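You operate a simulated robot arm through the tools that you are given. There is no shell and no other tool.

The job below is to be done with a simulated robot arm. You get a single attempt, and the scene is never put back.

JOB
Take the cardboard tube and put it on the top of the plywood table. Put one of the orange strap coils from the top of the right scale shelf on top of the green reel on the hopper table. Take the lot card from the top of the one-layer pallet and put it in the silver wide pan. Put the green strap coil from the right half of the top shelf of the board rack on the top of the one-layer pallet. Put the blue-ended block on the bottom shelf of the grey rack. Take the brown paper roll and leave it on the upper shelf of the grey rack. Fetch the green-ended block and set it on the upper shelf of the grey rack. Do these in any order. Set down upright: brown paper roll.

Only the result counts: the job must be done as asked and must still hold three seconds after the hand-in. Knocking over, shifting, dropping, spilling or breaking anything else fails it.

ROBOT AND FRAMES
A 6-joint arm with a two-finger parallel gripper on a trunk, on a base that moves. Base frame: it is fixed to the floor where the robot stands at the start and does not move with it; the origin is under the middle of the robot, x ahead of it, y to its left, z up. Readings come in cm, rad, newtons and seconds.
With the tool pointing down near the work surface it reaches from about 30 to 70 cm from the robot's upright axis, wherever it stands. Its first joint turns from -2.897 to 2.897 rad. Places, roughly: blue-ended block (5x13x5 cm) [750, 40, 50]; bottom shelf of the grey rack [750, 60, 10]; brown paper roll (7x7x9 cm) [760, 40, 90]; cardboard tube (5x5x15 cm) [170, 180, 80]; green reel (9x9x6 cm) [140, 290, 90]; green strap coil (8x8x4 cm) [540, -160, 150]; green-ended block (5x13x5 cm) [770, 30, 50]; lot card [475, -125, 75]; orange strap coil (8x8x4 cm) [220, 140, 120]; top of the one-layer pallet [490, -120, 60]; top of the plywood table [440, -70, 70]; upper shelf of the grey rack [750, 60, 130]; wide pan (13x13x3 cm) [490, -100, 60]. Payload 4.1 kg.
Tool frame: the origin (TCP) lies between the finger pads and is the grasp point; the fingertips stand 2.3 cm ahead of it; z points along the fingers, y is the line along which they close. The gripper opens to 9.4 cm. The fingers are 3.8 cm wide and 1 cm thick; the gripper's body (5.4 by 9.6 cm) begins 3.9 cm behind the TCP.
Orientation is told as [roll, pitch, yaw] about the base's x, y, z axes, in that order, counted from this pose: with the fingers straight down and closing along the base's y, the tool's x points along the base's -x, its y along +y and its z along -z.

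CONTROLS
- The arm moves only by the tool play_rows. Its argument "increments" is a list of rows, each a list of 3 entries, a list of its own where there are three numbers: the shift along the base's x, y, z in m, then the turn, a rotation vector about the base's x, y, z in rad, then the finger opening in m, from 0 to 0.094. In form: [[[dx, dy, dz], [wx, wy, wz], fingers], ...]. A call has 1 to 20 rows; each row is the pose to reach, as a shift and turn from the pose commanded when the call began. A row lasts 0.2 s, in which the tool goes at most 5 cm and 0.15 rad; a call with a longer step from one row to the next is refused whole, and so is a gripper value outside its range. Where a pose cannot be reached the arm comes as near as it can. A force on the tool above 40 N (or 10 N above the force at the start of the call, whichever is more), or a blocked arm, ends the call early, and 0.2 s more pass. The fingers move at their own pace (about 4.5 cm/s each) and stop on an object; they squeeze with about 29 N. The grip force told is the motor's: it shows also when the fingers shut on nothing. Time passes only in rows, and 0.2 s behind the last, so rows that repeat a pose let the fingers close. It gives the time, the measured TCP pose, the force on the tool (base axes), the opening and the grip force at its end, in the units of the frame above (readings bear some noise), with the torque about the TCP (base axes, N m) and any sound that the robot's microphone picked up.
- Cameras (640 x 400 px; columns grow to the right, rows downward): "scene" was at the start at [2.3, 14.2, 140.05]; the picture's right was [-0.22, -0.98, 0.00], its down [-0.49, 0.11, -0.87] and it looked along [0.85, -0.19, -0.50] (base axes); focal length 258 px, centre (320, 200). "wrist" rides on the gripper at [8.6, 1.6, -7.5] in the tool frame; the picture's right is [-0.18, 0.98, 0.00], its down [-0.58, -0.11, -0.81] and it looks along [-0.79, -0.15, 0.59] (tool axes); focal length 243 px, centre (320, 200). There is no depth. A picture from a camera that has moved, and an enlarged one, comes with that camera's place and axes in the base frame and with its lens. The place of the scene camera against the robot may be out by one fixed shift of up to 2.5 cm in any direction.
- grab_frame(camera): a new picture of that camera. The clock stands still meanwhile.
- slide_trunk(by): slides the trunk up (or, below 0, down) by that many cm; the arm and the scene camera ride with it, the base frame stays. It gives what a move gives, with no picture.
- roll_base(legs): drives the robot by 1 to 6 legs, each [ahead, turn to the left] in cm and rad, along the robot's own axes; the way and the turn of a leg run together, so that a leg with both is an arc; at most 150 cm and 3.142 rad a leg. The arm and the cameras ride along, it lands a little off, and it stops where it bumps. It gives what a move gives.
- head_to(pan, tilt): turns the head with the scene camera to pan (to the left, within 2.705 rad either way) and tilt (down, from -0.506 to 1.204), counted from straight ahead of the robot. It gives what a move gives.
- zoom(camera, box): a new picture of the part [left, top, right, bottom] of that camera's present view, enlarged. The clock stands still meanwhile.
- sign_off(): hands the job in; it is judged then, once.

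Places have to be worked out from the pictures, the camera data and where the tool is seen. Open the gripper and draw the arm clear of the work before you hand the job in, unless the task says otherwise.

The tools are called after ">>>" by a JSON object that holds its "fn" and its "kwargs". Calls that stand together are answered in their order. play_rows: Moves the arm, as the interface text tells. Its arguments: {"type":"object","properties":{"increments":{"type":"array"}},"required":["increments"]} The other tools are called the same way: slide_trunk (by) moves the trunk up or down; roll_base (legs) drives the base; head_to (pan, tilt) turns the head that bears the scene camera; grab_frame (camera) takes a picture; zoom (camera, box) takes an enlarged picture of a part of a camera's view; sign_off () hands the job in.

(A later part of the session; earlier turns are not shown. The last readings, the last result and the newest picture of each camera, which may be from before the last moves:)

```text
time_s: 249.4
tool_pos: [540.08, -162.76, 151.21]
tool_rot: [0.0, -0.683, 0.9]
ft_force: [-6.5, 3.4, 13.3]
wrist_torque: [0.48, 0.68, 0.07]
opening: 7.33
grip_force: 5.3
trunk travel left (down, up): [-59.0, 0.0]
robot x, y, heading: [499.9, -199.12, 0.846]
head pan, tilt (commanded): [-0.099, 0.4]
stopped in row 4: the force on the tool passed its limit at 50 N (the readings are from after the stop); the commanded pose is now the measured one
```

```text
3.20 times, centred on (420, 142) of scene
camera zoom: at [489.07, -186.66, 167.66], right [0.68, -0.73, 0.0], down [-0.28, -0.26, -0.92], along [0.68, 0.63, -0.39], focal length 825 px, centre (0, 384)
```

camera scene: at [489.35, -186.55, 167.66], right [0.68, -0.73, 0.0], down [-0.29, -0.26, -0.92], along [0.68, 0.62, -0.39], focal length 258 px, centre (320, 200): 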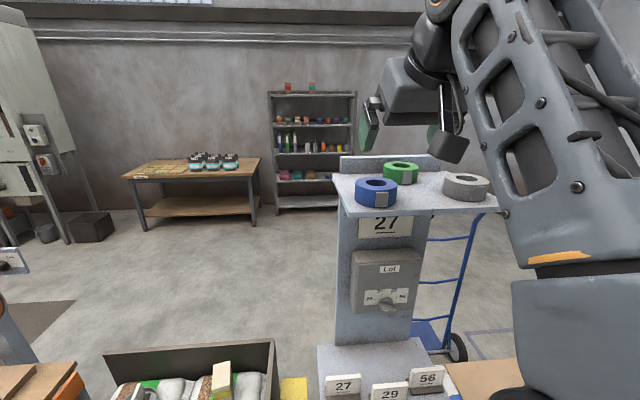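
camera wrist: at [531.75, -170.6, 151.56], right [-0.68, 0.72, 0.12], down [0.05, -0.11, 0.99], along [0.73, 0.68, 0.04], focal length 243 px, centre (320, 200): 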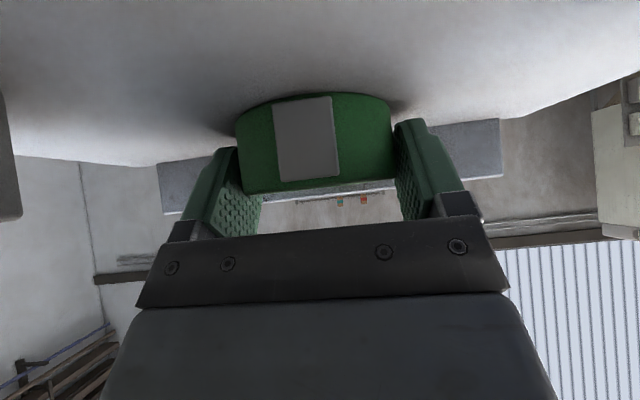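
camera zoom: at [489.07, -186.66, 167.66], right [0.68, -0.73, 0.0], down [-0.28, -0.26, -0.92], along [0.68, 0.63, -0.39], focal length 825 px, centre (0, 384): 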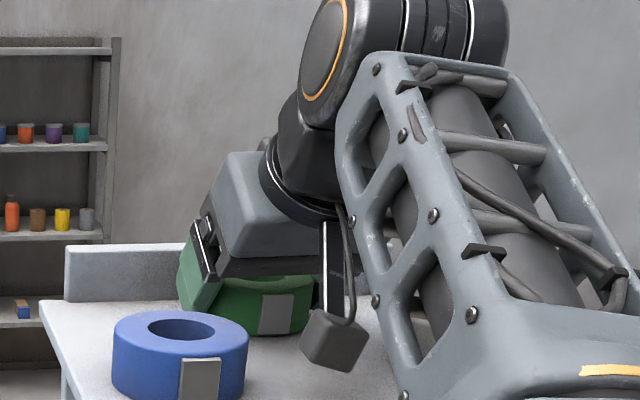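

Something touched (about 13 N up) at TCP z 151.2, so the shelf is about as high as the scene view said. I ease up half a centimetre and close on the coil there.

>>> {"fn": "play_rows", "kwargs": {"increments": [[[0, 0, 0.005], [0, 0, 0], 0.075], [[0, 0, 0.006], [0, 0, 0], 0.06], [[0, 0, 0.006], [0, 0, 0], 0.05], [[0, 0, 0.006], [0, 0, 0], 0.05], [[0, 0, 0.006], [0, 0, 0], 0.05]]}}

>>> {"fn": "grab_frame", "kwargs": {"camera": "wrist"}}

>>> {"fn": "zoom", "kwargs": {"camera": "scene", "box": [320, 80, 520, 205]}}

```text
time_s: 250.6
tool_pos: [540.48, -162.67, 151.41]
tool_rot: [0.002, -0.674, 0.898]
ft_force: [-0.1, -0.1, -0.6]
wrist_torque: [0.02, 0.01, 0.02]
opening: 7.03
grip_force: 29.1
trunk travel left (down, up): [-59.0, 0.0]
robot x, y, heading: [499.85, -198.77, 0.845]
head pan, tilt (commanded): [-0.099, 0.4]
```

```text
taken
camera wrist: at [532.14, -170.57, 151.93], right [-0.68, 0.73, 0.11], down [0.06, -0.1, 0.99], along [0.73, 0.68, 0.03], focal length 243 px, centre (320, 200)
```

wrist: 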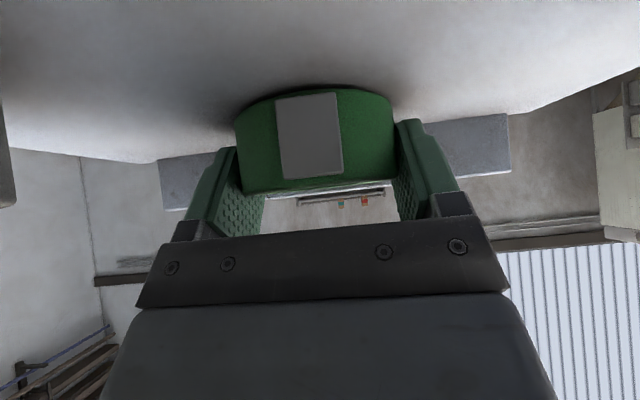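

```text
3.20 times, centred on (420, 142) of scene
camera zoom: at [489.35, -186.56, 167.66], right [0.68, -0.73, 0.0], down [-0.29, -0.26, -0.92], along [0.68, 0.63, -0.39], focal length 825 px, centre (0, 384)
```

zoom: 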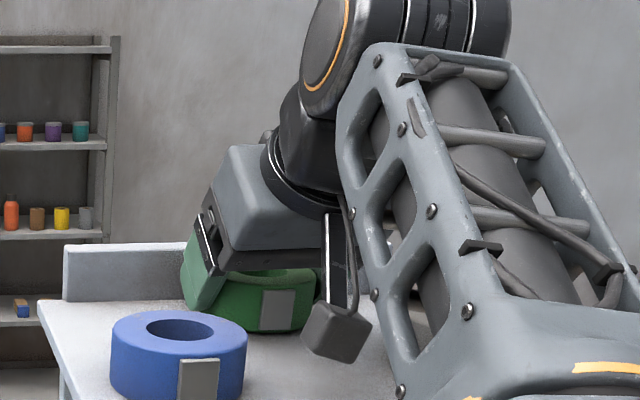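

The green coil is held (opening 7.03, 29 N). I lift it along an arc up and back, over the other coils.

>>> {"fn": "play_rows", "kwargs": {"increments": [[[0, 0, 0.025], [0, 0, 0], 0.05], [[-0.011, -0.01, 0.043], [0, 0, 0], 0.05], [[-0.03, -0.026, 0.058], [0, 0, 0], 0.05], [[-0.055, -0.049, 0.075], [0, 0, 0], 0.05], [[-0.085, -0.075, 0.09], [0, 0, 0], 0.05], [[-0.115, -0.1, 0.1], [0, 0, 0], 0.05], [[-0.135, -0.119, 0.1], [0, 0, 0], 0.05]]}}

>>> {"fn": "grab_frame", "kwargs": {"camera": "wrist"}}

>>> {"fn": "grab_frame", "kwargs": {"camera": "scene"}}

```text
time_s: 252.2
tool_pos: [526.94, -174.65, 161.31]
tool_rot: [-0.003, -0.674, 0.899]
ft_force: [1.0, -0.5, -1.1]
wrist_torque: [0.02, 0.03, 0.0]
opening: 7.04
grip_force: 29.4
trunk travel left (down, up): [-59.0, 0.0]
robot x, y, heading: [499.21, -198.9, 0.847]
head pan, tilt (commanded): [-0.099, 0.4]
```

```text
taken
camera wrist: at [518.59, -182.5, 161.81], right [-0.68, 0.73, 0.11], down [0.05, -0.1, 0.99], along [0.73, 0.68, 0.03], focal length 243 px, centre (320, 200)
```

wrist: 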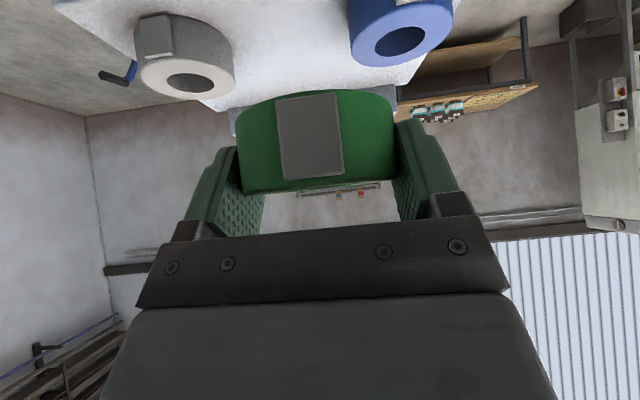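

```text
taken
camera scene: at [489.28, -186.62, 167.66], right [0.68, -0.73, 0.0], down [-0.29, -0.26, -0.92], along [0.68, 0.63, -0.39], focal length 258 px, centre (320, 200)
```

scene: 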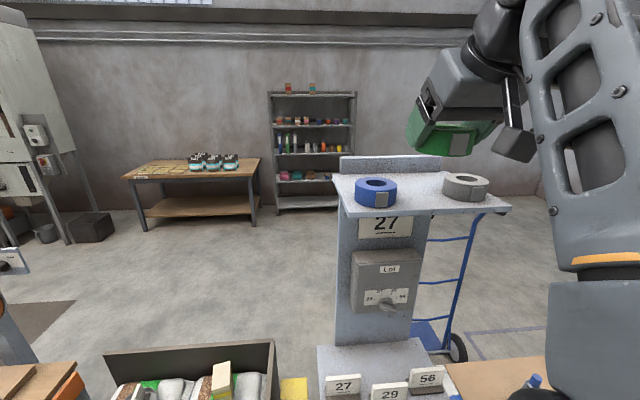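

The coil is clear of the rack. I back away and drive to the front of the pallet, then lower the trunk.

>>> {"fn": "roll_base", "kwargs": {"legs": [[-25, 0], [0, 1.3], [56, 0], [0, -1.287]]}}

>>> {"fn": "slide_trunk", "kwargs": {"by": -38}}

>>> {"fn": "head_to", "kwargs": {"pan": 0.1, "tilt": 0.7}}

>>> {"fn": "grab_frame", "kwargs": {"camera": "scene"}}

>>> {"fn": "grab_frame", "kwargs": {"camera": "wrist"}}

```text
time_s: 263.3
tool_pos: [478.28, -145.85, 161.27]
tool_rot: [0.0, -0.672, 0.924]
ft_force: [-0.7, -0.1, -1.6]
wrist_torque: [-0.03, 0.01, 0.01]
opening: 7.04
grip_force: 29.4
trunk travel left (down, up): [-59.0, 0.0]
robot x, y, heading: [451.72, -171.0, 0.869]
head pan, tilt (commanded): [-0.099, 0.4]
```

```text
time_s: 267.0
tool_pos: [478.32, -145.93, 123.25]
tool_rot: [-0.001, -0.673, 0.923]
ft_force: [0.5, 0.1, -1.6]
wrist_torque: [0.01, -0.01, 0.0]
opening: 6.99
grip_force: 29.2
trunk travel left (down, up): [-21.0, 38.0]
robot x, y, heading: [451.24, -170.97, 0.868]
head pan, tilt (commanded): [-0.099, 0.4]
```

```text
time_s: 267.8
tool_pos: [478.43, -145.85, 123.33]
tool_rot: [-0.001, -0.674, 0.923]
ft_force: [0.2, 0.1, -0.8]
wrist_torque: [-0.01, 0.02, 0.04]
opening: 7.0
grip_force: 29.0
trunk travel left (down, up): [-21.0, 38.0]
robot x, y, heading: [451.01, -171.27, 0.87]
head pan, tilt (commanded): [0.099, 0.7]
```

```text
taken
camera scene: at [439.05, -158.23, 126.99], right [0.82, -0.57, 0.0], down [-0.36, -0.53, -0.77], along [0.43, 0.63, -0.64], focal length 258 px, centre (320, 200)
```

scene: 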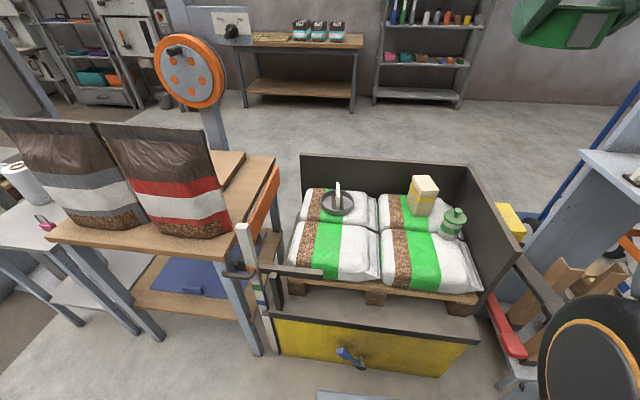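

```text
taken
camera wrist: at [470.13, -153.94, 123.79], right [-0.7, 0.71, 0.11], down [0.06, -0.1, 0.99], along [0.72, 0.7, 0.03], focal length 243 px, centre (320, 200)
```

wrist: 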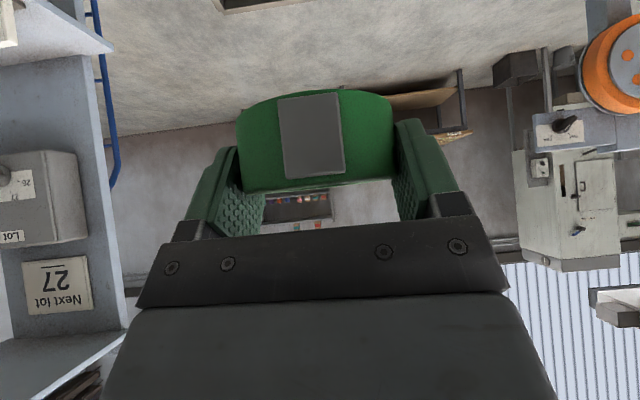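

The green coil is over the front of the pallet. I carry it down above the middle of the front-right bag at about (491.7,-137).

>>> {"fn": "play_rows", "kwargs": {"increments": [[[0.013, 0.009, -0.04], [0, 0, 0], 0.05], [[0.027, 0.018, -0.08], [0, 0, 0], 0.05], [[0.04, 0.027, -0.12], [0, 0, 0], 0.05], [[0.053, 0.035, -0.16], [0, 0, 0], 0.05], [[0.067, 0.044, -0.2], [0, 0, 0], 0.05], [[0.08, 0.053, -0.24], [0, 0, 0], 0.05], [[0.093, 0.062, -0.28], [0, 0, 0], 0.05], [[0.107, 0.071, -0.32], [0, 0, 0], 0.05], [[0.12, 0.08, -0.36], [0, 0, 0], 0.05], [[0.133, 0.088, -0.4], [0, 0, 0], 0.05], [[0.133, 0.088, -0.44], [0, 0, 0], 0.05], [[0.133, 0.088, -0.47], [0, 0, 0], 0.05]]}}

>>> {"fn": "grab_frame", "kwargs": {"camera": "scene"}}

>>> {"fn": "zoom", "kwargs": {"camera": "scene", "box": [340, 170, 520, 300]}}

>>> {"fn": "grab_frame", "kwargs": {"camera": "wrist"}}

```text
time_s: 270.4
tool_pos: [491.78, -137.3, 76.16]
tool_rot: [0.0, -0.673, 0.922]
ft_force: [0.2, 0.0, -1.0]
wrist_torque: [0.0, -0.03, -0.02]
opening: 7.01
grip_force: 28.7
trunk travel left (down, up): [-21.0, 38.0]
robot x, y, heading: [451.16, -170.85, 0.873]
head pan, tilt (commanded): [0.099, 0.7]
```

```text
taken
camera scene: at [439.04, -158.24, 126.98], right [0.82, -0.57, 0.0], down [-0.36, -0.53, -0.77], along [0.43, 0.63, -0.64], focal length 258 px, centre (320, 200)
```

scene: 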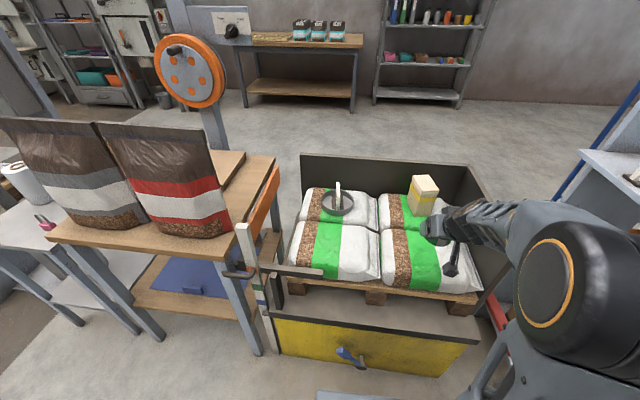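

```text
3.08 times, centred on (430, 235) of scene
camera zoom: at [439.04, -158.24, 126.98], right [0.82, -0.57, 0.0], down [-0.36, -0.53, -0.77], along [0.43, 0.63, -0.64], focal length 793 px, centre (-18, 92)
```

zoom: 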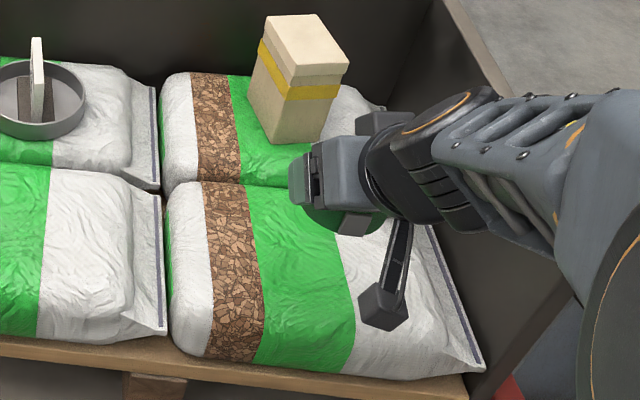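

```text
taken
camera wrist: at [483.51, -145.34, 76.57], right [-0.7, 0.71, 0.11], down [0.06, -0.1, 0.99], along [0.72, 0.7, 0.03], focal length 243 px, centre (320, 200)
```

wrist: 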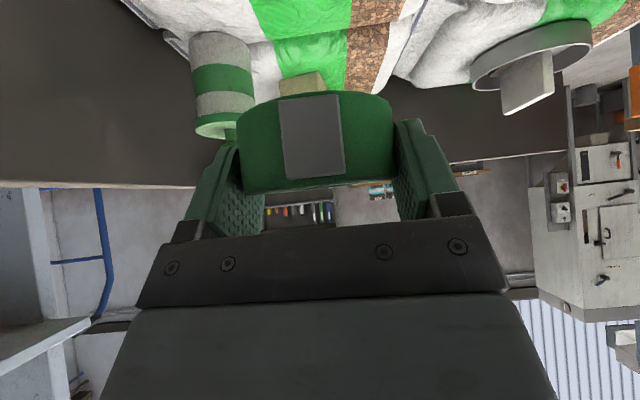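

The jar and box are well clear. I lower the coil gently onto the bag.

>>> {"fn": "play_rows", "kwargs": {"increments": [[[0, 0, -0.04], [0, 0, 0], 0.05], [[0, 0, -0.075], [0, 0, 0], 0.05], [[0, 0, -0.095], [0, 0, 0], 0.05], [[0, 0, -0.103], [0, 0, 0], 0.05], [[0, 0, -0.11], [0, 0, 0], 0.05], [[0, 0, -0.116], [0, 0, 0], 0.05], [[0, 0, -0.122], [0, 0, 0], 0.05]]}}

>>> {"fn": "grab_frame", "kwargs": {"camera": "wrist"}}

>>> {"fn": "zoom", "kwargs": {"camera": "scene", "box": [340, 170, 520, 300]}}

```text
time_s: 272.0
tool_pos: [491.71, -137.1, 64.18]
tool_rot: [0.0, -0.674, 0.924]
ft_force: [-0.4, -0.7, -0.9]
wrist_torque: [0.03, 0.02, 0.0]
opening: 7.02
grip_force: 29.4
trunk travel left (down, up): [-21.0, 38.0]
robot x, y, heading: [451.18, -171.08, 0.869]
head pan, tilt (commanded): [0.099, 0.7]
```

```text
taken
camera wrist: at [483.48, -145.13, 64.57], right [-0.7, 0.71, 0.11], down [0.06, -0.1, 0.99], along [0.72, 0.7, 0.03], focal length 243 px, centre (320, 200)
```

wrist: 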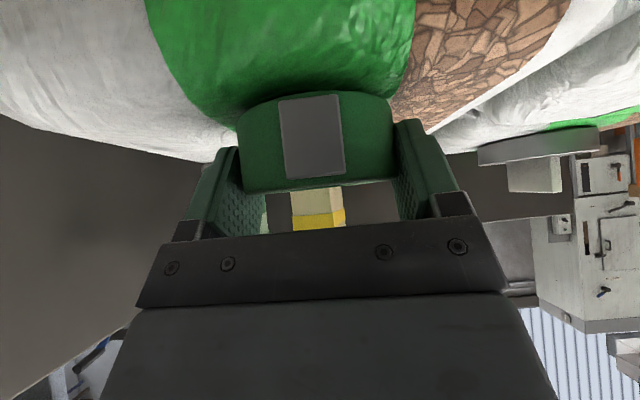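

```text
3.08 times, centred on (430, 235) of scene
camera zoom: at [439.05, -158.23, 126.98], right [0.82, -0.57, 0.0], down [-0.36, -0.53, -0.76], along [0.43, 0.63, -0.64], focal length 793 px, centre (-18, 92)
```

zoom: 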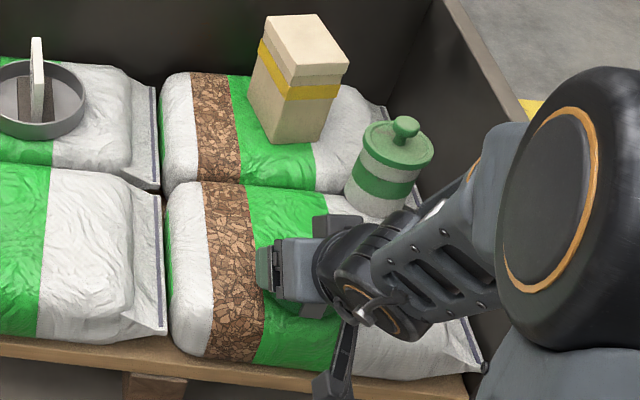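

No contact yet; I continue down in small rows.

>>> {"fn": "play_rows", "kwargs": {"increments": [[[0, 0, -0.005], [0, 0, 0], 0.05], [[0, 0, -0.01], [0, 0, 0], 0.05], [[0, 0, -0.015], [0, 0, 0], 0.05], [[0, 0, -0.02], [0, 0, 0], 0.05]]}}

```text
time_s: 272.7
tool_pos: [491.85, -136.94, 63.46]
tool_rot: [-0.002, -0.688, 0.922]
ft_force: [0.8, 0.4, 18.3]
wrist_torque: [-0.3, 0.34, -0.06]
opening: 7.06
grip_force: 29.0
trunk travel left (down, up): [-21.0, 38.0]
robot x, y, heading: [451.32, -170.71, 0.867]
head pan, tilt (commanded): [0.099, 0.7]
stopped in row 3: the force on the tool passed its limit at 46 N (the readings are from after the stop); the commanded pose is now the measured one
```

The coil rests on the bag (46 N stop, little torque). I ease up slightly, open, and withdraw back along the tool axis.

>>> {"fn": "play_rows", "kwargs": {"increments": [[[0, 0, 0.003], [0, 0, 0], 0.06], [[0, 0, 0.003], [0, 0, 0], 0.08], [[0, 0, 0.003], [0, 0, 0], 0.09], [[0, 0, 0.004], [0, 0, 0], 0.09], [[-0.009, -0.012, 0.023], [0, 0, 0], 0.09], [[-0.019, -0.025, 0.043], [0, 0, 0], 0.09], [[-0.03, -0.04, 0.075], [0, 0, 0], 0.09], [[-0.04, -0.052, 0.11], [0, 0, 0], 0.09], [[-0.05, -0.065, 0.15], [0, 0, 0], 0.09]]}}

>>> {"fn": "grab_frame", "kwargs": {"camera": "wrist"}}

>>> {"fn": "zoom", "kwargs": {"camera": "scene", "box": [280, 150, 520, 310]}}

```text
time_s: 274.7
tool_pos: [486.96, -143.48, 78.27]
tool_rot: [0.0, -0.682, 0.923]
ft_force: [0.3, 0.6, -0.4]
wrist_torque: [-0.01, 0.01, -0.01]
opening: 9.02
grip_force: 0.0
trunk travel left (down, up): [-21.0, 38.0]
robot x, y, heading: [451.12, -170.99, 0.872]
head pan, tilt (commanded): [0.099, 0.7]
```

```text
taken
camera wrist: at [478.64, -151.44, 78.62], right [-0.7, 0.71, 0.12], down [0.05, -0.11, 0.99], along [0.72, 0.7, 0.04], focal length 243 px, centre (320, 200)
```

wrist: 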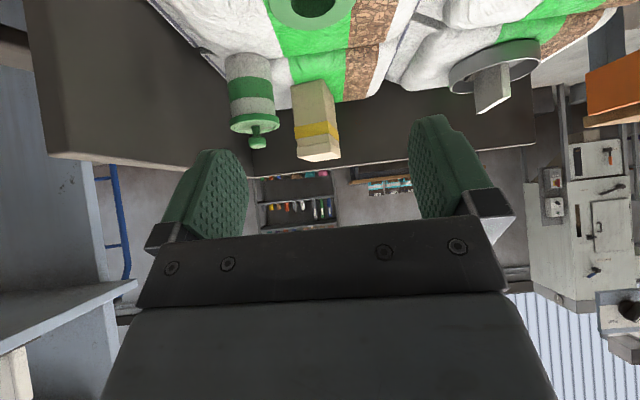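

```text
2.50 times, centred on (400, 230) of scene
camera zoom: at [439.07, -158.22, 126.97], right [0.82, -0.57, 0.0], down [-0.36, -0.53, -0.76], along [0.43, 0.63, -0.64], focal length 644 px, centre (120, 125)
```

zoom: 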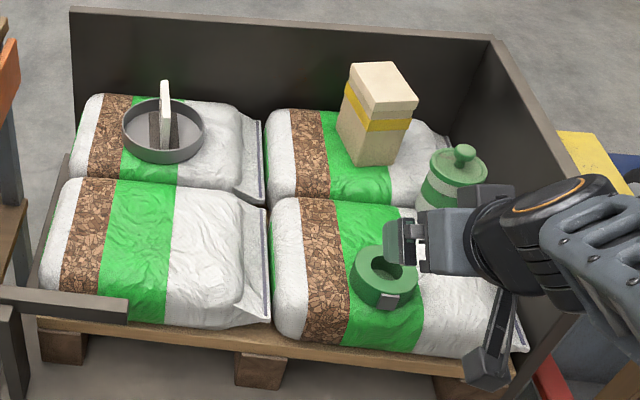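

The green coil lies on the bag inside the pallet. All front-row work is done, so I tuck the arm and drive round the far end of the row toward the grey rack.

>>> {"fn": "play_rows", "kwargs": {"increments": [[[-0.01, -0.002, 0.045], [0, 0, 0], 0.09], [[-0.02, -0.004, 0.09], [0, 0, 0], 0.08], [[-0.03, -0.006, 0.135], [0, 0, 0], 0.08], [[-0.04, -0.008, 0.18], [0, 0, 0], 0.08], [[-0.05, -0.01, 0.225], [0, 0, 0], 0.08], [[-0.06, -0.012, 0.27], [0, 0, 0], 0.08], [[-0.07, -0.014, 0.31], [0, 0, 0], 0.08]]}}

>>> {"fn": "grab_frame", "kwargs": {"camera": "scene"}}

>>> {"fn": "roll_base", "kwargs": {"legs": [[-60, 0], [0, -1.5]]}}

>>> {"fn": "head_to", "kwargs": {"pan": 0.2, "tilt": 0.3}}

>>> {"fn": "grab_frame", "kwargs": {"camera": "scene"}}

```text
time_s: 276.3
tool_pos: [479.74, -144.89, 108.95]
tool_rot: [0.0, -0.682, 0.921]
ft_force: [-0.2, 0.0, 0.3]
wrist_torque: [0.0, 0.01, 0.0]
opening: 8.0
grip_force: 0.1
trunk travel left (down, up): [-21.0, 38.0]
robot x, y, heading: [451.09, -170.89, 0.872]
head pan, tilt (commanded): [0.099, 0.7]
```

```text
taken
camera scene: at [439.04, -158.24, 126.97], right [0.82, -0.57, 0.0], down [-0.36, -0.53, -0.76], along [0.43, 0.63, -0.64], focal length 258 px, centre (320, 200)
```

scene: 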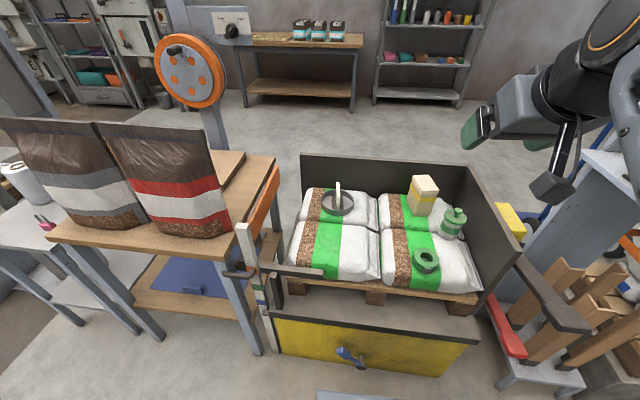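

```text
time_s: 283.4
tool_pos: [440.33, -243.6, 108.91]
tool_rot: [-0.002, -0.682, -0.58]
ft_force: [-0.5, -0.6, -0.2]
wrist_torque: [0.01, 0.0, 0.02]
opening: 8.0
grip_force: 0.1
trunk travel left (down, up): [-21.0, 38.0]
robot x, y, heading: [412.26, -217.03, -0.628]
head pan, tilt (commanded): [0.099, 0.7]
```

```text
time_s: 284.3
tool_pos: [440.29, -243.6, 108.98]
tool_rot: [-0.001, -0.684, -0.579]
ft_force: [-0.4, 0.2, -0.6]
wrist_torque: [0.01, 0.0, -0.01]
opening: 7.98
grip_force: 0.1
trunk travel left (down, up): [-21.0, 38.0]
robot x, y, heading: [412.58, -216.73, -0.631]
head pan, tilt (commanded): [0.201, 0.3]
```

```text
taken
camera scene: at [425.33, -204.44, 130.58], right [-0.42, -0.91, 0.0], down [-0.27, 0.12, -0.95], along [0.87, -0.4, -0.3], focal length 258 px, centre (320, 200)
```

scene: 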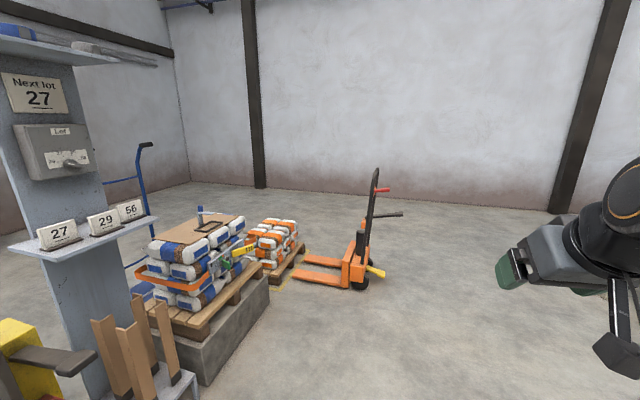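

The pallet jack stands at about (565,-306) with a clear way round it. I drive past it with a wide margin and then look toward the back area.

>>> {"fn": "roll_base", "kwargs": {"legs": [[0, -0.31], [140, 0], [145, 0], [0, 1.74]]}}

>>> {"fn": "head_to", "kwargs": {"pan": 0.2, "tilt": 0.3}}

>>> {"fn": "grab_frame", "kwargs": {"camera": "scene"}}

```text
time_s: 303.7
tool_pos: [612.5, -426.68, 109.05]
tool_rot: [-0.002, -0.683, 0.911]
ft_force: [0.9, 0.6, -0.3]
wrist_torque: [0.01, 0.02, 0.0]
opening: 8.0
grip_force: 0.0
trunk travel left (down, up): [-21.0, 38.0]
robot x, y, heading: [583.85, -452.16, 0.858]
head pan, tilt (commanded): [0.201, 0.3]
```

```text
time_s: 304.3
tool_pos: [612.49, -426.49, 108.96]
tool_rot: [-0.003, -0.685, 0.908]
ft_force: [0.2, 0.2, -0.8]
wrist_torque: [0.04, -0.03, 0.0]
opening: 8.01
grip_force: 0.1
trunk travel left (down, up): [-21.0, 38.0]
robot x, y, heading: [583.69, -452.41, 0.858]
head pan, tilt (commanded): [0.201, 0.3]
```

```text
taken
camera scene: at [571.36, -438.26, 130.59], right [0.87, -0.49, 0.0], down [-0.15, -0.26, -0.96], along [0.47, 0.83, -0.3], focal length 258 px, centre (320, 200)
```

scene: 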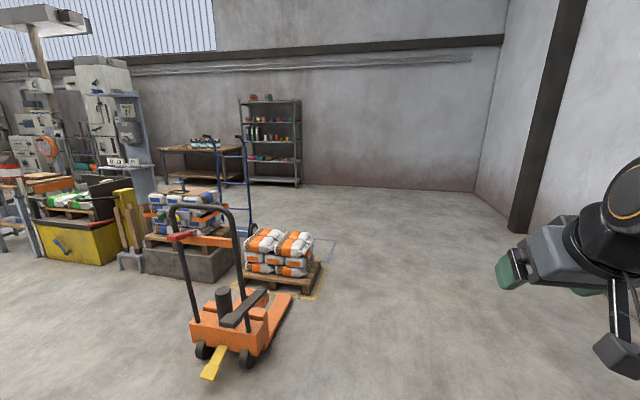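

The floor ahead is open to the right of the orange-bag pallet. I drive around it and toward the grey rack.

>>> {"fn": "roll_base", "kwargs": {"legs": [[0, 0.071], [115, 0], [112, 0], [0, 0.7], [120, 0], [80, 0]]}}

>>> {"fn": "head_to", "kwargs": {"pan": -0.4, "tilt": 0.25}}

>>> {"fn": "grab_frame", "kwargs": {"camera": "scene"}}

>>> {"fn": "head_to", "kwargs": {"pan": 0.3, "tilt": 0.25}}

>>> {"fn": "grab_frame", "kwargs": {"camera": "scene"}}

```text
time_s: 327.3
tool_pos: [707.71, -32.87, 109.0]
tool_rot: [-0.001, -0.685, 1.682]
ft_force: [0.1, 0.0, -0.4]
wrist_torque: [-0.01, 0.02, 0.03]
opening: 7.99
grip_force: 0.1
trunk travel left (down, up): [-21.0, 38.0]
robot x, y, heading: [705.07, -71.47, 1.635]
head pan, tilt (commanded): [0.201, 0.3]
```

```text
time_s: 328.3
tool_pos: [707.81, -32.82, 108.84]
tool_rot: [-0.002, -0.685, 1.684]
ft_force: [0.3, -0.2, 0.0]
wrist_torque: [0.02, 0.02, 0.02]
opening: 8.01
grip_force: 0.0
trunk travel left (down, up): [-21.0, 38.0]
robot x, y, heading: [704.91, -71.33, 1.63]
head pan, tilt (commanded): [-0.4, 0.25]
```

```text
taken
camera scene: at [691.36, -69.97, 131.06], right [0.94, -0.33, 0.0], down [-0.08, -0.23, -0.97], along [0.32, 0.91, -0.25], focal length 258 px, centre (320, 200)
```

scene: 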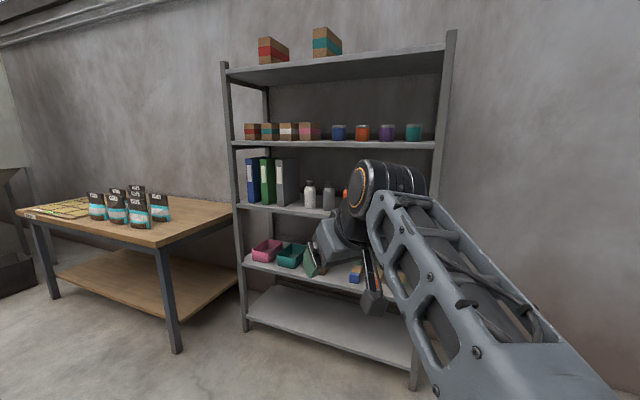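

```text
time_s: 329.3
tool_pos: [707.8, -32.81, 109.05]
tool_rot: [-0.002, -0.683, 1.683]
ft_force: [-0.3, -0.1, 0.8]
wrist_torque: [0.0, -0.02, 0.0]
opening: 8.01
grip_force: 0.2
trunk travel left (down, up): [-21.0, 38.0]
robot x, y, heading: [705.1, -71.42, 1.629]
head pan, tilt (commanded): [0.3, 0.25]
```

```text
taken
camera scene: at [684.97, -70.03, 131.06], right [0.94, 0.35, 0.0], down [0.09, -0.23, -0.97], along [-0.34, 0.91, -0.25], focal length 258 px, centre (320, 200)
```

scene: 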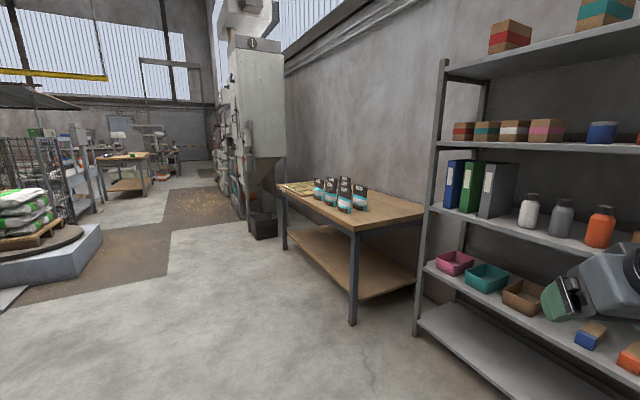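

I stand before the grey rack: the shelf with jars near z 129 is the upper shelf, bins and blocks sit near z 50, the bottom shelf is empty. I move to face its right half squarely.

>>> {"fn": "roll_base", "kwargs": {"legs": [[0, -0.18], [60, 0], [0, -0.605]]}}

>>> {"fn": "head_to", "kwargs": {"pan": 0.0, "tilt": 0.5}}

>>> {"fn": "grab_frame", "kwargs": {"camera": "scene"}}

>>> {"fn": "grab_frame", "kwargs": {"camera": "wrist"}}

```text
time_s: 335.1
tool_pos: [740.11, 13.97, 109.02]
tool_rot: [-0.001, -0.684, 0.919]
ft_force: [0.5, 0.4, 0.3]
wrist_torque: [0.0, 0.0, 0.0]
opening: 7.99
grip_force: 0.0
trunk travel left (down, up): [-21.0, 38.0]
robot x, y, heading: [711.95, -11.95, 0.871]
head pan, tilt (commanded): [0.3, 0.25]
```

```text
time_s: 335.9
tool_pos: [740.14, 13.93, 109.01]
tool_rot: [-0.001, -0.685, 0.92]
ft_force: [-0.6, -0.3, 1.1]
wrist_torque: [0.0, 0.03, -0.05]
opening: 8.01
grip_force: 0.1
trunk travel left (down, up): [-21.0, 38.0]
robot x, y, heading: [711.67, -11.53, 0.868]
head pan, tilt (commanded): [0.0, 0.499]
```

```text
taken
camera scene: at [700.37, 0.69, 128.76], right [0.76, -0.65, 0.0], down [-0.31, -0.37, -0.88], along [0.57, 0.67, -0.48], focal length 258 px, centre (320, 200)
```

scene: 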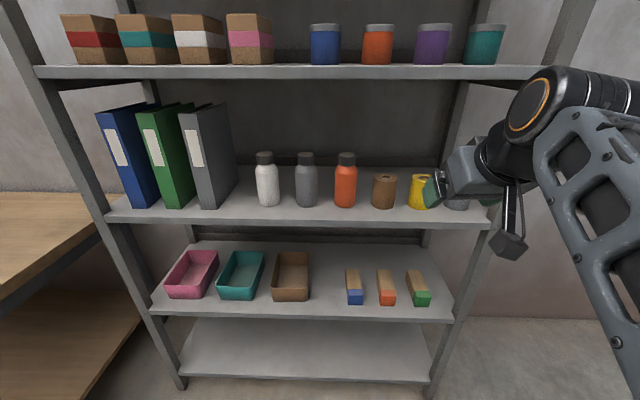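

```text
taken
camera wrist: at [731.89, 5.94, 109.35], right [-0.7, 0.71, 0.12], down [0.05, -0.11, 0.99], along [0.72, 0.7, 0.04], focal length 243 px, centre (320, 200)
```

wrist: 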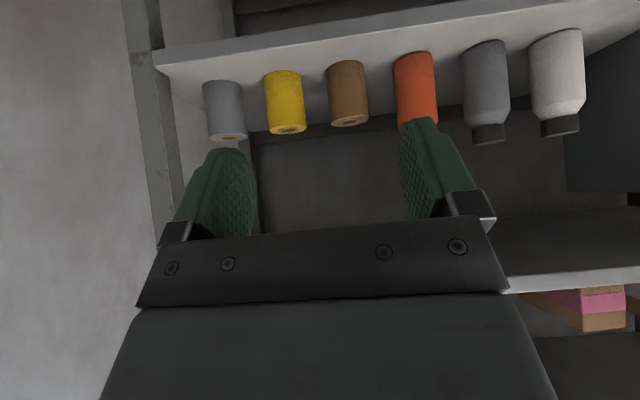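

I see the blue-, orange- and green-ended blocks at the front of the second shelf, the brown roll right of the orange bottle on the third shelf, and the upper shelf at about z 127. I raise the trunk to look onto the upper shelf for free room.

>>> {"fn": "slide_trunk", "kwargs": {"by": 35}}

>>> {"fn": "head_to", "kwargs": {"pan": 0.0, "tilt": 0.5}}

>>> {"fn": "grab_frame", "kwargs": {"camera": "scene"}}

>>> {"fn": "grab_frame", "kwargs": {"camera": "wrist"}}

```text
time_s: 339.3
tool_pos: [740.1, 14.02, 143.94]
tool_rot: [-0.002, -0.684, 0.919]
ft_force: [0.8, 0.1, -0.5]
wrist_torque: [0.0, -0.02, 0.0]
opening: 8.0
grip_force: 0.2
trunk travel left (down, up): [-56.0, 3.0]
robot x, y, heading: [711.67, -11.84, 0.87]
head pan, tilt (commanded): [0.0, 0.499]
```

```text
time_s: 339.9
tool_pos: [740.1, 13.99, 143.95]
tool_rot: [-0.001, -0.683, 0.92]
ft_force: [0.5, -0.4, 0.3]
wrist_torque: [0.01, -0.02, -0.02]
opening: 8.01
grip_force: 0.1
trunk travel left (down, up): [-56.0, 3.0]
robot x, y, heading: [711.71, -12.35, 0.867]
head pan, tilt (commanded): [0.0, 0.499]
```

```text
taken
camera scene: at [700.37, 0.69, 163.75], right [0.76, -0.65, 0.0], down [-0.31, -0.37, -0.88], along [0.57, 0.67, -0.48], focal length 258 px, centre (320, 200)
```

scene: 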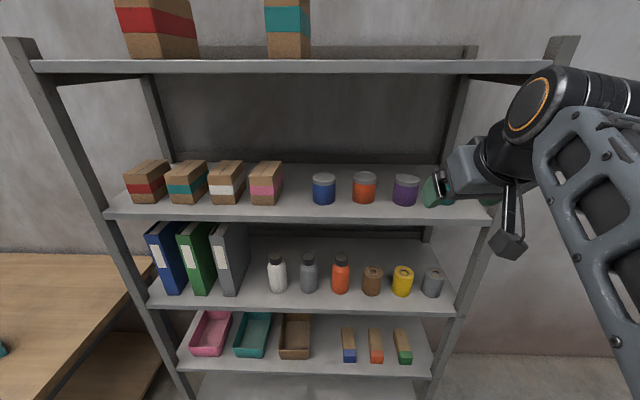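

```text
taken
camera wrist: at [731.89, 5.94, 144.35], right [-0.7, 0.71, 0.12], down [0.05, -0.11, 0.99], along [0.72, 0.7, 0.04], focal length 243 px, centre (320, 200)
```

wrist: 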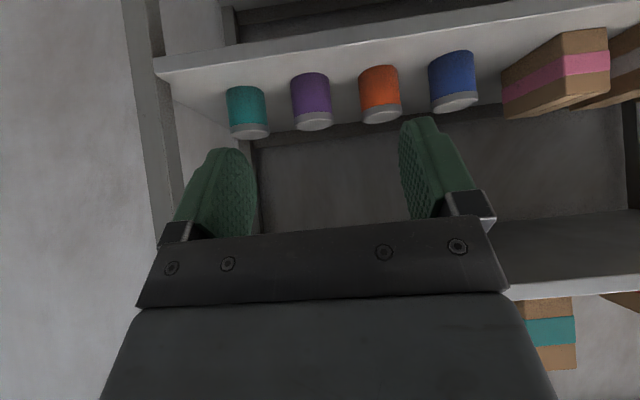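

Boxes and jars stand near the upper shelf's front with a gap of about 9 cm between the pink box and the blue jar. I swing the arm aside to the right to see the right end of the shelf.

>>> {"fn": "play_rows", "kwargs": {"increments": [[[0.008, -0.043, 0], [0, 0, 0], 0.08], [[0.016, -0.086, 0], [0, 0, 0], 0.08], [[0.024, -0.129, 0], [0, 0, 0], 0.08], [[0.032, -0.172, 0], [0, 0, 0], 0.08], [[0.04, -0.215, 0], [0, 0, 0], 0.08], [[0.048, -0.258, 0], [0, 0, 0], 0.08], [[0.056, -0.301, 0], [0, 0, 0], 0.08], [[0.064, -0.344, 0], [0, 0, 0], 0.08], [[0.072, -0.38, 0], [0, 0, 0], 0.08]]}}

>>> {"fn": "grab_frame", "kwargs": {"camera": "scene"}}

>>> {"fn": "zoom", "kwargs": {"camera": "scene", "box": [250, 150, 500, 306]}}

>>> {"fn": "zoom", "kwargs": {"camera": "scene", "box": [300, 250, 460, 370]}}

```text
time_s: 341.9
tool_pos: [747.71, -24.2, 143.84]
tool_rot: [0.0, -0.685, 0.919]
ft_force: [-0.2, -1.0, 1.0]
wrist_torque: [0.03, -0.01, 0.03]
opening: 8.01
grip_force: 0.0
trunk travel left (down, up): [-56.0, 3.0]
robot x, y, heading: [711.6, -12.06, 0.872]
head pan, tilt (commanded): [0.0, 0.499]
```

```text
taken
camera scene: at [700.43, 0.6, 163.76], right [0.76, -0.65, 0.0], down [-0.31, -0.36, -0.88], along [0.57, 0.67, -0.48], focal length 258 px, centre (320, 200)
```

scene: 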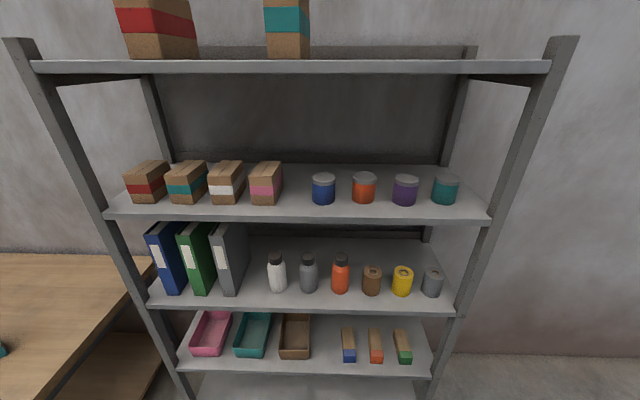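

```text
2.56 times, centred on (375, 228) of scene
camera zoom: at [700.43, 0.6, 163.76], right [0.76, -0.65, 0.0], down [-0.31, -0.36, -0.88], along [0.57, 0.67, -0.48], focal length 660 px, centre (179, 128)
```

zoom: 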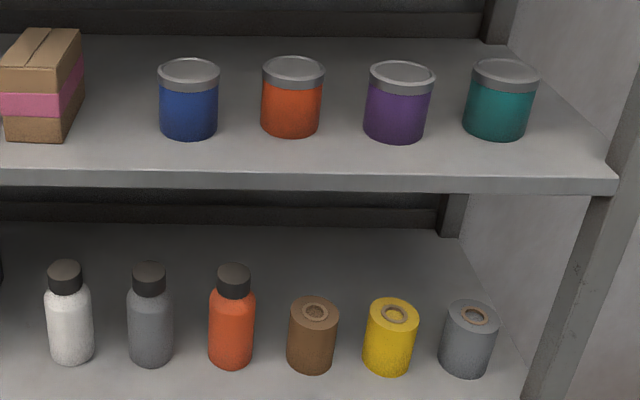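

```text
3.33 times, centred on (380, 310) of scene
camera zoom: at [700.43, 0.6, 163.76], right [0.76, -0.65, 0.0], down [-0.31, -0.36, -0.88], along [0.57, 0.67, -0.48], focal length 859 px, centre (120, -167)
```

zoom: 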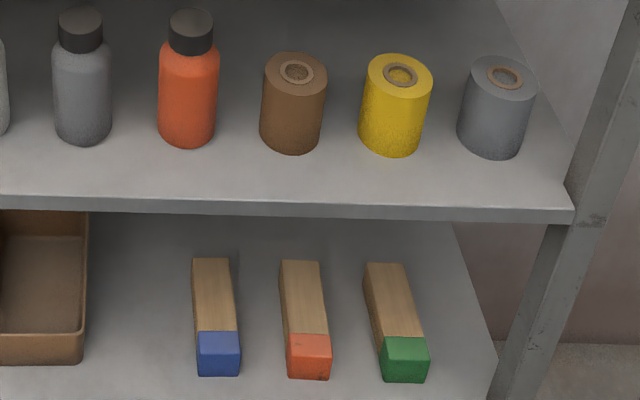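

There is about 7 cm free at the front of the upper shelf, and a 9 cm gap between pink box and blue jar. I start with the blue-ended block: lower the trunk fully and look at the second and bottom shelves.

>>> {"fn": "slide_trunk", "kwargs": {"by": -30}}

>>> {"fn": "zoom", "kwargs": {"camera": "scene", "box": [220, 50, 540, 250]}}

>>> {"fn": "slide_trunk", "kwargs": {"by": -26}}

>>> {"fn": "grab_frame", "kwargs": {"camera": "scene"}}

>>> {"fn": "zoom", "kwargs": {"camera": "scene", "box": [300, 180, 540, 330]}}

```text
time_s: 344.9
tool_pos: [747.51, -23.87, 113.91]
tool_rot: [0.0, -0.684, 0.921]
ft_force: [1.2, 0.2, 0.9]
wrist_torque: [0.04, 0.03, -0.01]
opening: 7.99
grip_force: 0.2
trunk travel left (down, up): [-26.0, 33.0]
robot x, y, heading: [711.5, -12.01, 0.867]
head pan, tilt (commanded): [0.0, 0.499]
```

```text
2.00 times, centred on (380, 150) of scene
camera zoom: at [700.38, 0.68, 133.75], right [0.76, -0.65, 0.0], down [-0.31, -0.37, -0.88], along [0.57, 0.67, -0.48], focal length 515 px, centre (200, 300)
```

zoom: 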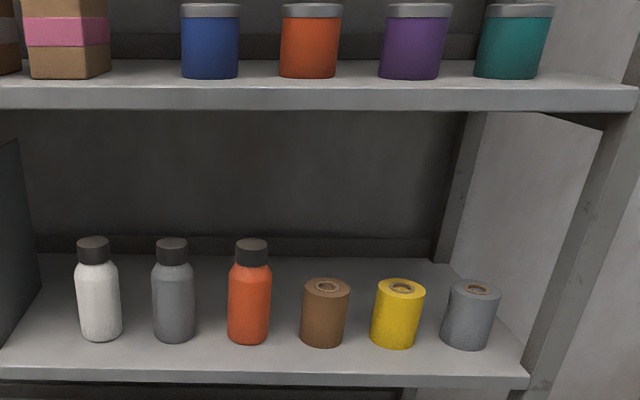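

```text
time_s: 347.6
tool_pos: [747.55, -23.98, 87.93]
tool_rot: [-0.002, -0.685, 0.92]
ft_force: [0.2, 0.2, -0.4]
wrist_torque: [-0.03, 0.03, -0.02]
opening: 7.97
grip_force: 0.1
trunk travel left (down, up): [0.0, 59.0]
robot x, y, heading: [711.6, -11.95, 0.867]
head pan, tilt (commanded): [0.0, 0.499]
```

```text
taken
camera scene: at [700.38, 0.68, 107.75], right [0.76, -0.65, 0.0], down [-0.31, -0.37, -0.88], along [0.57, 0.67, -0.48], focal length 258 px, centre (320, 200)
```

scene: 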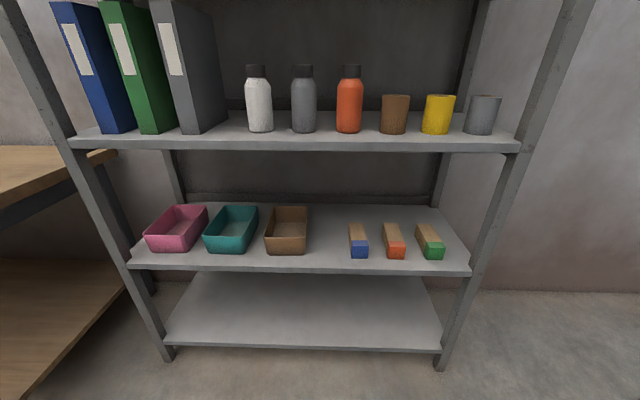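

```text
2.67 times, centred on (420, 255) of scene
camera zoom: at [700.38, 0.68, 107.75], right [0.76, -0.65, 0.0], down [-0.31, -0.37, -0.88], along [0.57, 0.67, -0.48], focal length 687 px, centre (53, 53)
```

zoom: 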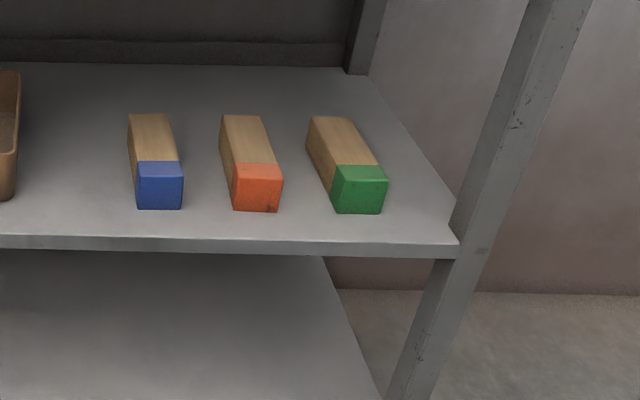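

With several camera heights I get shelf tops near z 13.5, 53, 92 and 127.5, and the blue block's front face at about (750.3,40.3). I swing the arm to in front of the blue block with a 0.9 rad tilt.

>>> {"fn": "play_rows", "kwargs": {"increments": [[[-0.004, 0.042, -0.006], [0.017, -0.013, 0], 0.08], [[-0.008, 0.084, -0.012], [0.034, -0.026, 0], 0.08], [[-0.012, 0.126, -0.018], [0.051, -0.039, 0], 0.08], [[-0.017, 0.168, -0.024], [0.068, -0.052, 0], 0.08], [[-0.021, 0.21, -0.03], [0.085, -0.065, 0], 0.08], [[-0.025, 0.252, -0.036], [0.102, -0.078, 0], 0.08], [[-0.029, 0.294, -0.042], [0.119, -0.091, 0], 0.08], [[-0.033, 0.336, -0.048], [0.136, -0.104, 0], 0.08], [[-0.037, 0.378, -0.054], [0.153, -0.117, 0], 0.08], [[-0.041, 0.42, -0.06], [0.171, -0.13, 0], 0.08], [[-0.045, 0.462, -0.066], [0.171, -0.13, 0], 0.08], [[-0.049, 0.504, -0.072], [0.171, -0.13, 0], 0.08], [[-0.053, 0.548, -0.079], [0.171, -0.13, 0], 0.08]]}}

>>> {"fn": "play_rows", "kwargs": {"increments": [[[0, 0, -0.04], [0, 0, -0.028], 0.08], [[0, 0, -0.08], [0, 0, -0.055], 0.08], [[0, 0, -0.12], [0, 0, -0.055], 0.08], [[0, 0, -0.16], [0, 0, -0.055], 0.08], [[0, 0, -0.2], [0, 0, -0.055], 0.08]]}}

>>> {"fn": "grab_frame", "kwargs": {"camera": "wrist"}}

>>> {"fn": "grab_frame", "kwargs": {"camera": "scene"}}

```text
time_s: 350.4
tool_pos: [742.16, 30.97, 80.0]
tool_rot: [0.0, -0.899, 0.918]
ft_force: [-0.6, -0.1, 0.1]
wrist_torque: [0.04, 0.01, 0.04]
opening: 8.0
grip_force: 0.0
trunk travel left (down, up): [0.0, 59.0]
robot x, y, heading: [711.9, -12.07, 0.868]
head pan, tilt (commanded): [0.0, 0.499]
```

```text
time_s: 351.6
tool_pos: [742.2, 30.72, 59.92]
tool_rot: [0.0, -0.898, 0.865]
ft_force: [-0.4, -0.4, 1.0]
wrist_torque: [0.01, 0.0, 0.0]
opening: 8.02
grip_force: 0.1
trunk travel left (down, up): [0.0, 59.0]
robot x, y, heading: [711.65, -11.76, 0.868]
head pan, tilt (commanded): [0.0, 0.499]
```

```text
taken
camera wrist: at [733.66, 23.24, 57.88], right [-0.67, 0.72, 0.14], down [-0.09, -0.27, 0.96], along [0.73, 0.63, 0.25], focal length 243 px, centre (320, 200)
```

wrist: 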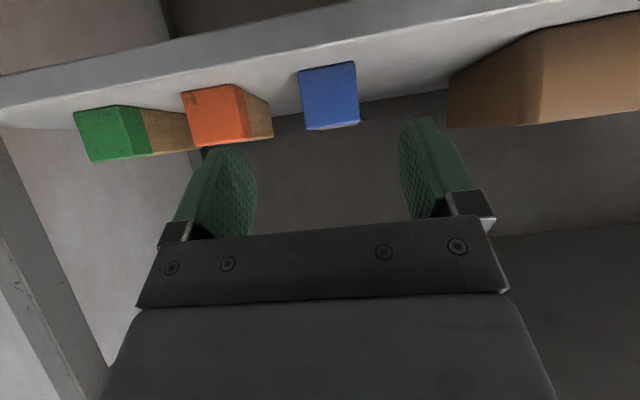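

```text
taken
camera scene: at [700.37, 0.67, 107.76], right [0.76, -0.65, 0.0], down [-0.31, -0.37, -0.88], along [0.57, 0.67, -0.48], focal length 258 px, centre (320, 200)
```

scene: 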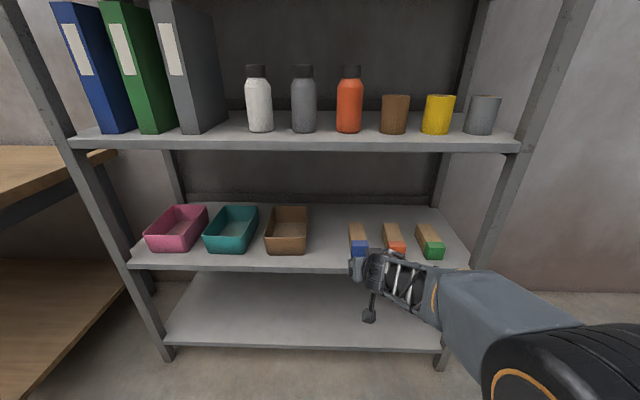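

The blue block's front face is dead centre of the fingers, about 10–12 cm ahead, its bottom near z 52. I advance and then check again.

>>> {"fn": "play_rows", "kwargs": {"increments": [[[0.025, 0.031, -0.02], [0, 0, 0], 0.08], [[0.05, 0.061, -0.039], [0, 0, 0], 0.08], [[0.063, 0.077, -0.039], [0, 0, 0], 0.08]]}}

>>> {"fn": "grab_frame", "kwargs": {"camera": "wrist"}}

>>> {"fn": "zoom", "kwargs": {"camera": "scene", "box": [320, 200, 480, 300]}}

```text
time_s: 352.4
tool_pos: [748.59, 38.6, 56.13]
tool_rot: [0.001, -0.899, 0.866]
ft_force: [0.1, 0.1, 0.3]
wrist_torque: [0.0, 0.0, -0.01]
opening: 8.0
grip_force: 0.1
trunk travel left (down, up): [0.0, 59.0]
robot x, y, heading: [711.95, -12.17, 0.865]
head pan, tilt (commanded): [0.0, 0.499]
```

```text
taken
camera wrist: at [740.07, 31.14, 54.03], right [-0.67, 0.72, 0.14], down [-0.09, -0.27, 0.96], along [0.73, 0.63, 0.25], focal length 243 px, centre (320, 200)
```

wrist: 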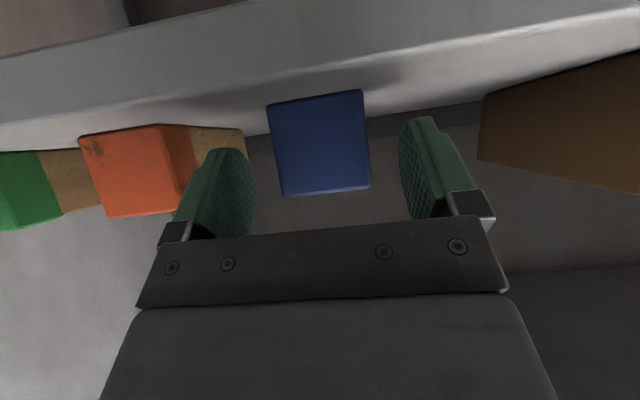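

```text
4.00 times, centred on (400, 250) of scene
camera zoom: at [700.37, 0.68, 107.75], right [0.76, -0.65, 0.0], down [-0.31, -0.37, -0.88], along [0.57, 0.67, -0.48], focal length 1031 px, centre (0, 0)
```

zoom: 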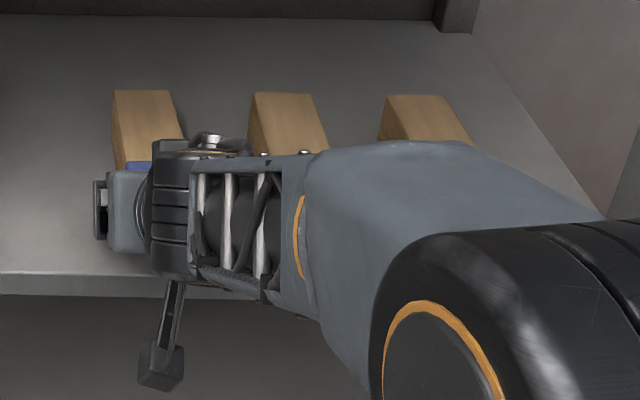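

The face is centred and 2.5 cm ahead of the TCP. I advance 4.2 cm so the fingers straddle the block's front end, and close.

>>> {"fn": "play_rows", "kwargs": {"increments": [[[0.014, 0.016, -0.002], [0, 0, 0], 0.08], [[0.027, 0.032, -0.004], [0, 0, 0], 0.08], [[0.027, 0.032, -0.004], [0, 0, 0], 0.05], [[0.027, 0.032, -0.004], [0, 0, 0], 0.03], [[0.027, 0.032, -0.004], [0, 0, 0], 0.03], [[0.027, 0.032, -0.004], [0, 0, 0], 0.03]]}}

>>> {"fn": "grab_frame", "kwargs": {"camera": "wrist"}}

```text
time_s: 353.8
tool_pos: [751.28, 41.61, 55.7]
tool_rot: [-0.001, -0.899, 0.865]
ft_force: [0.8, 0.9, 1.1]
wrist_torque: [0.05, -0.01, -0.02]
opening: 4.97
grip_force: 29.1
trunk travel left (down, up): [0.0, 59.0]
robot x, y, heading: [711.49, -11.82, 0.871]
head pan, tilt (commanded): [0.0, 0.499]
```

```text
taken
camera wrist: at [742.78, 34.25, 53.63], right [-0.67, 0.73, 0.14], down [-0.09, -0.27, 0.96], along [0.73, 0.63, 0.25], focal length 243 px, centre (320, 200)
```

wrist: 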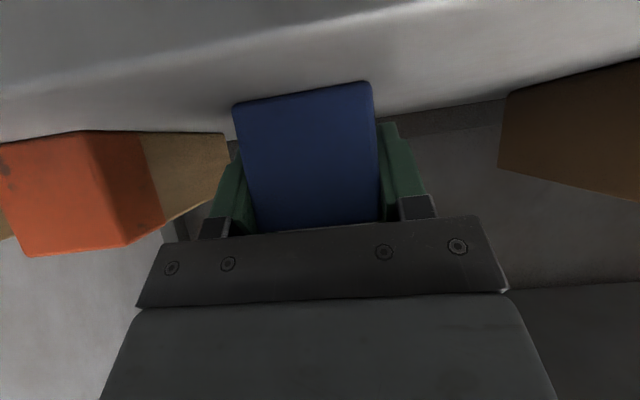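

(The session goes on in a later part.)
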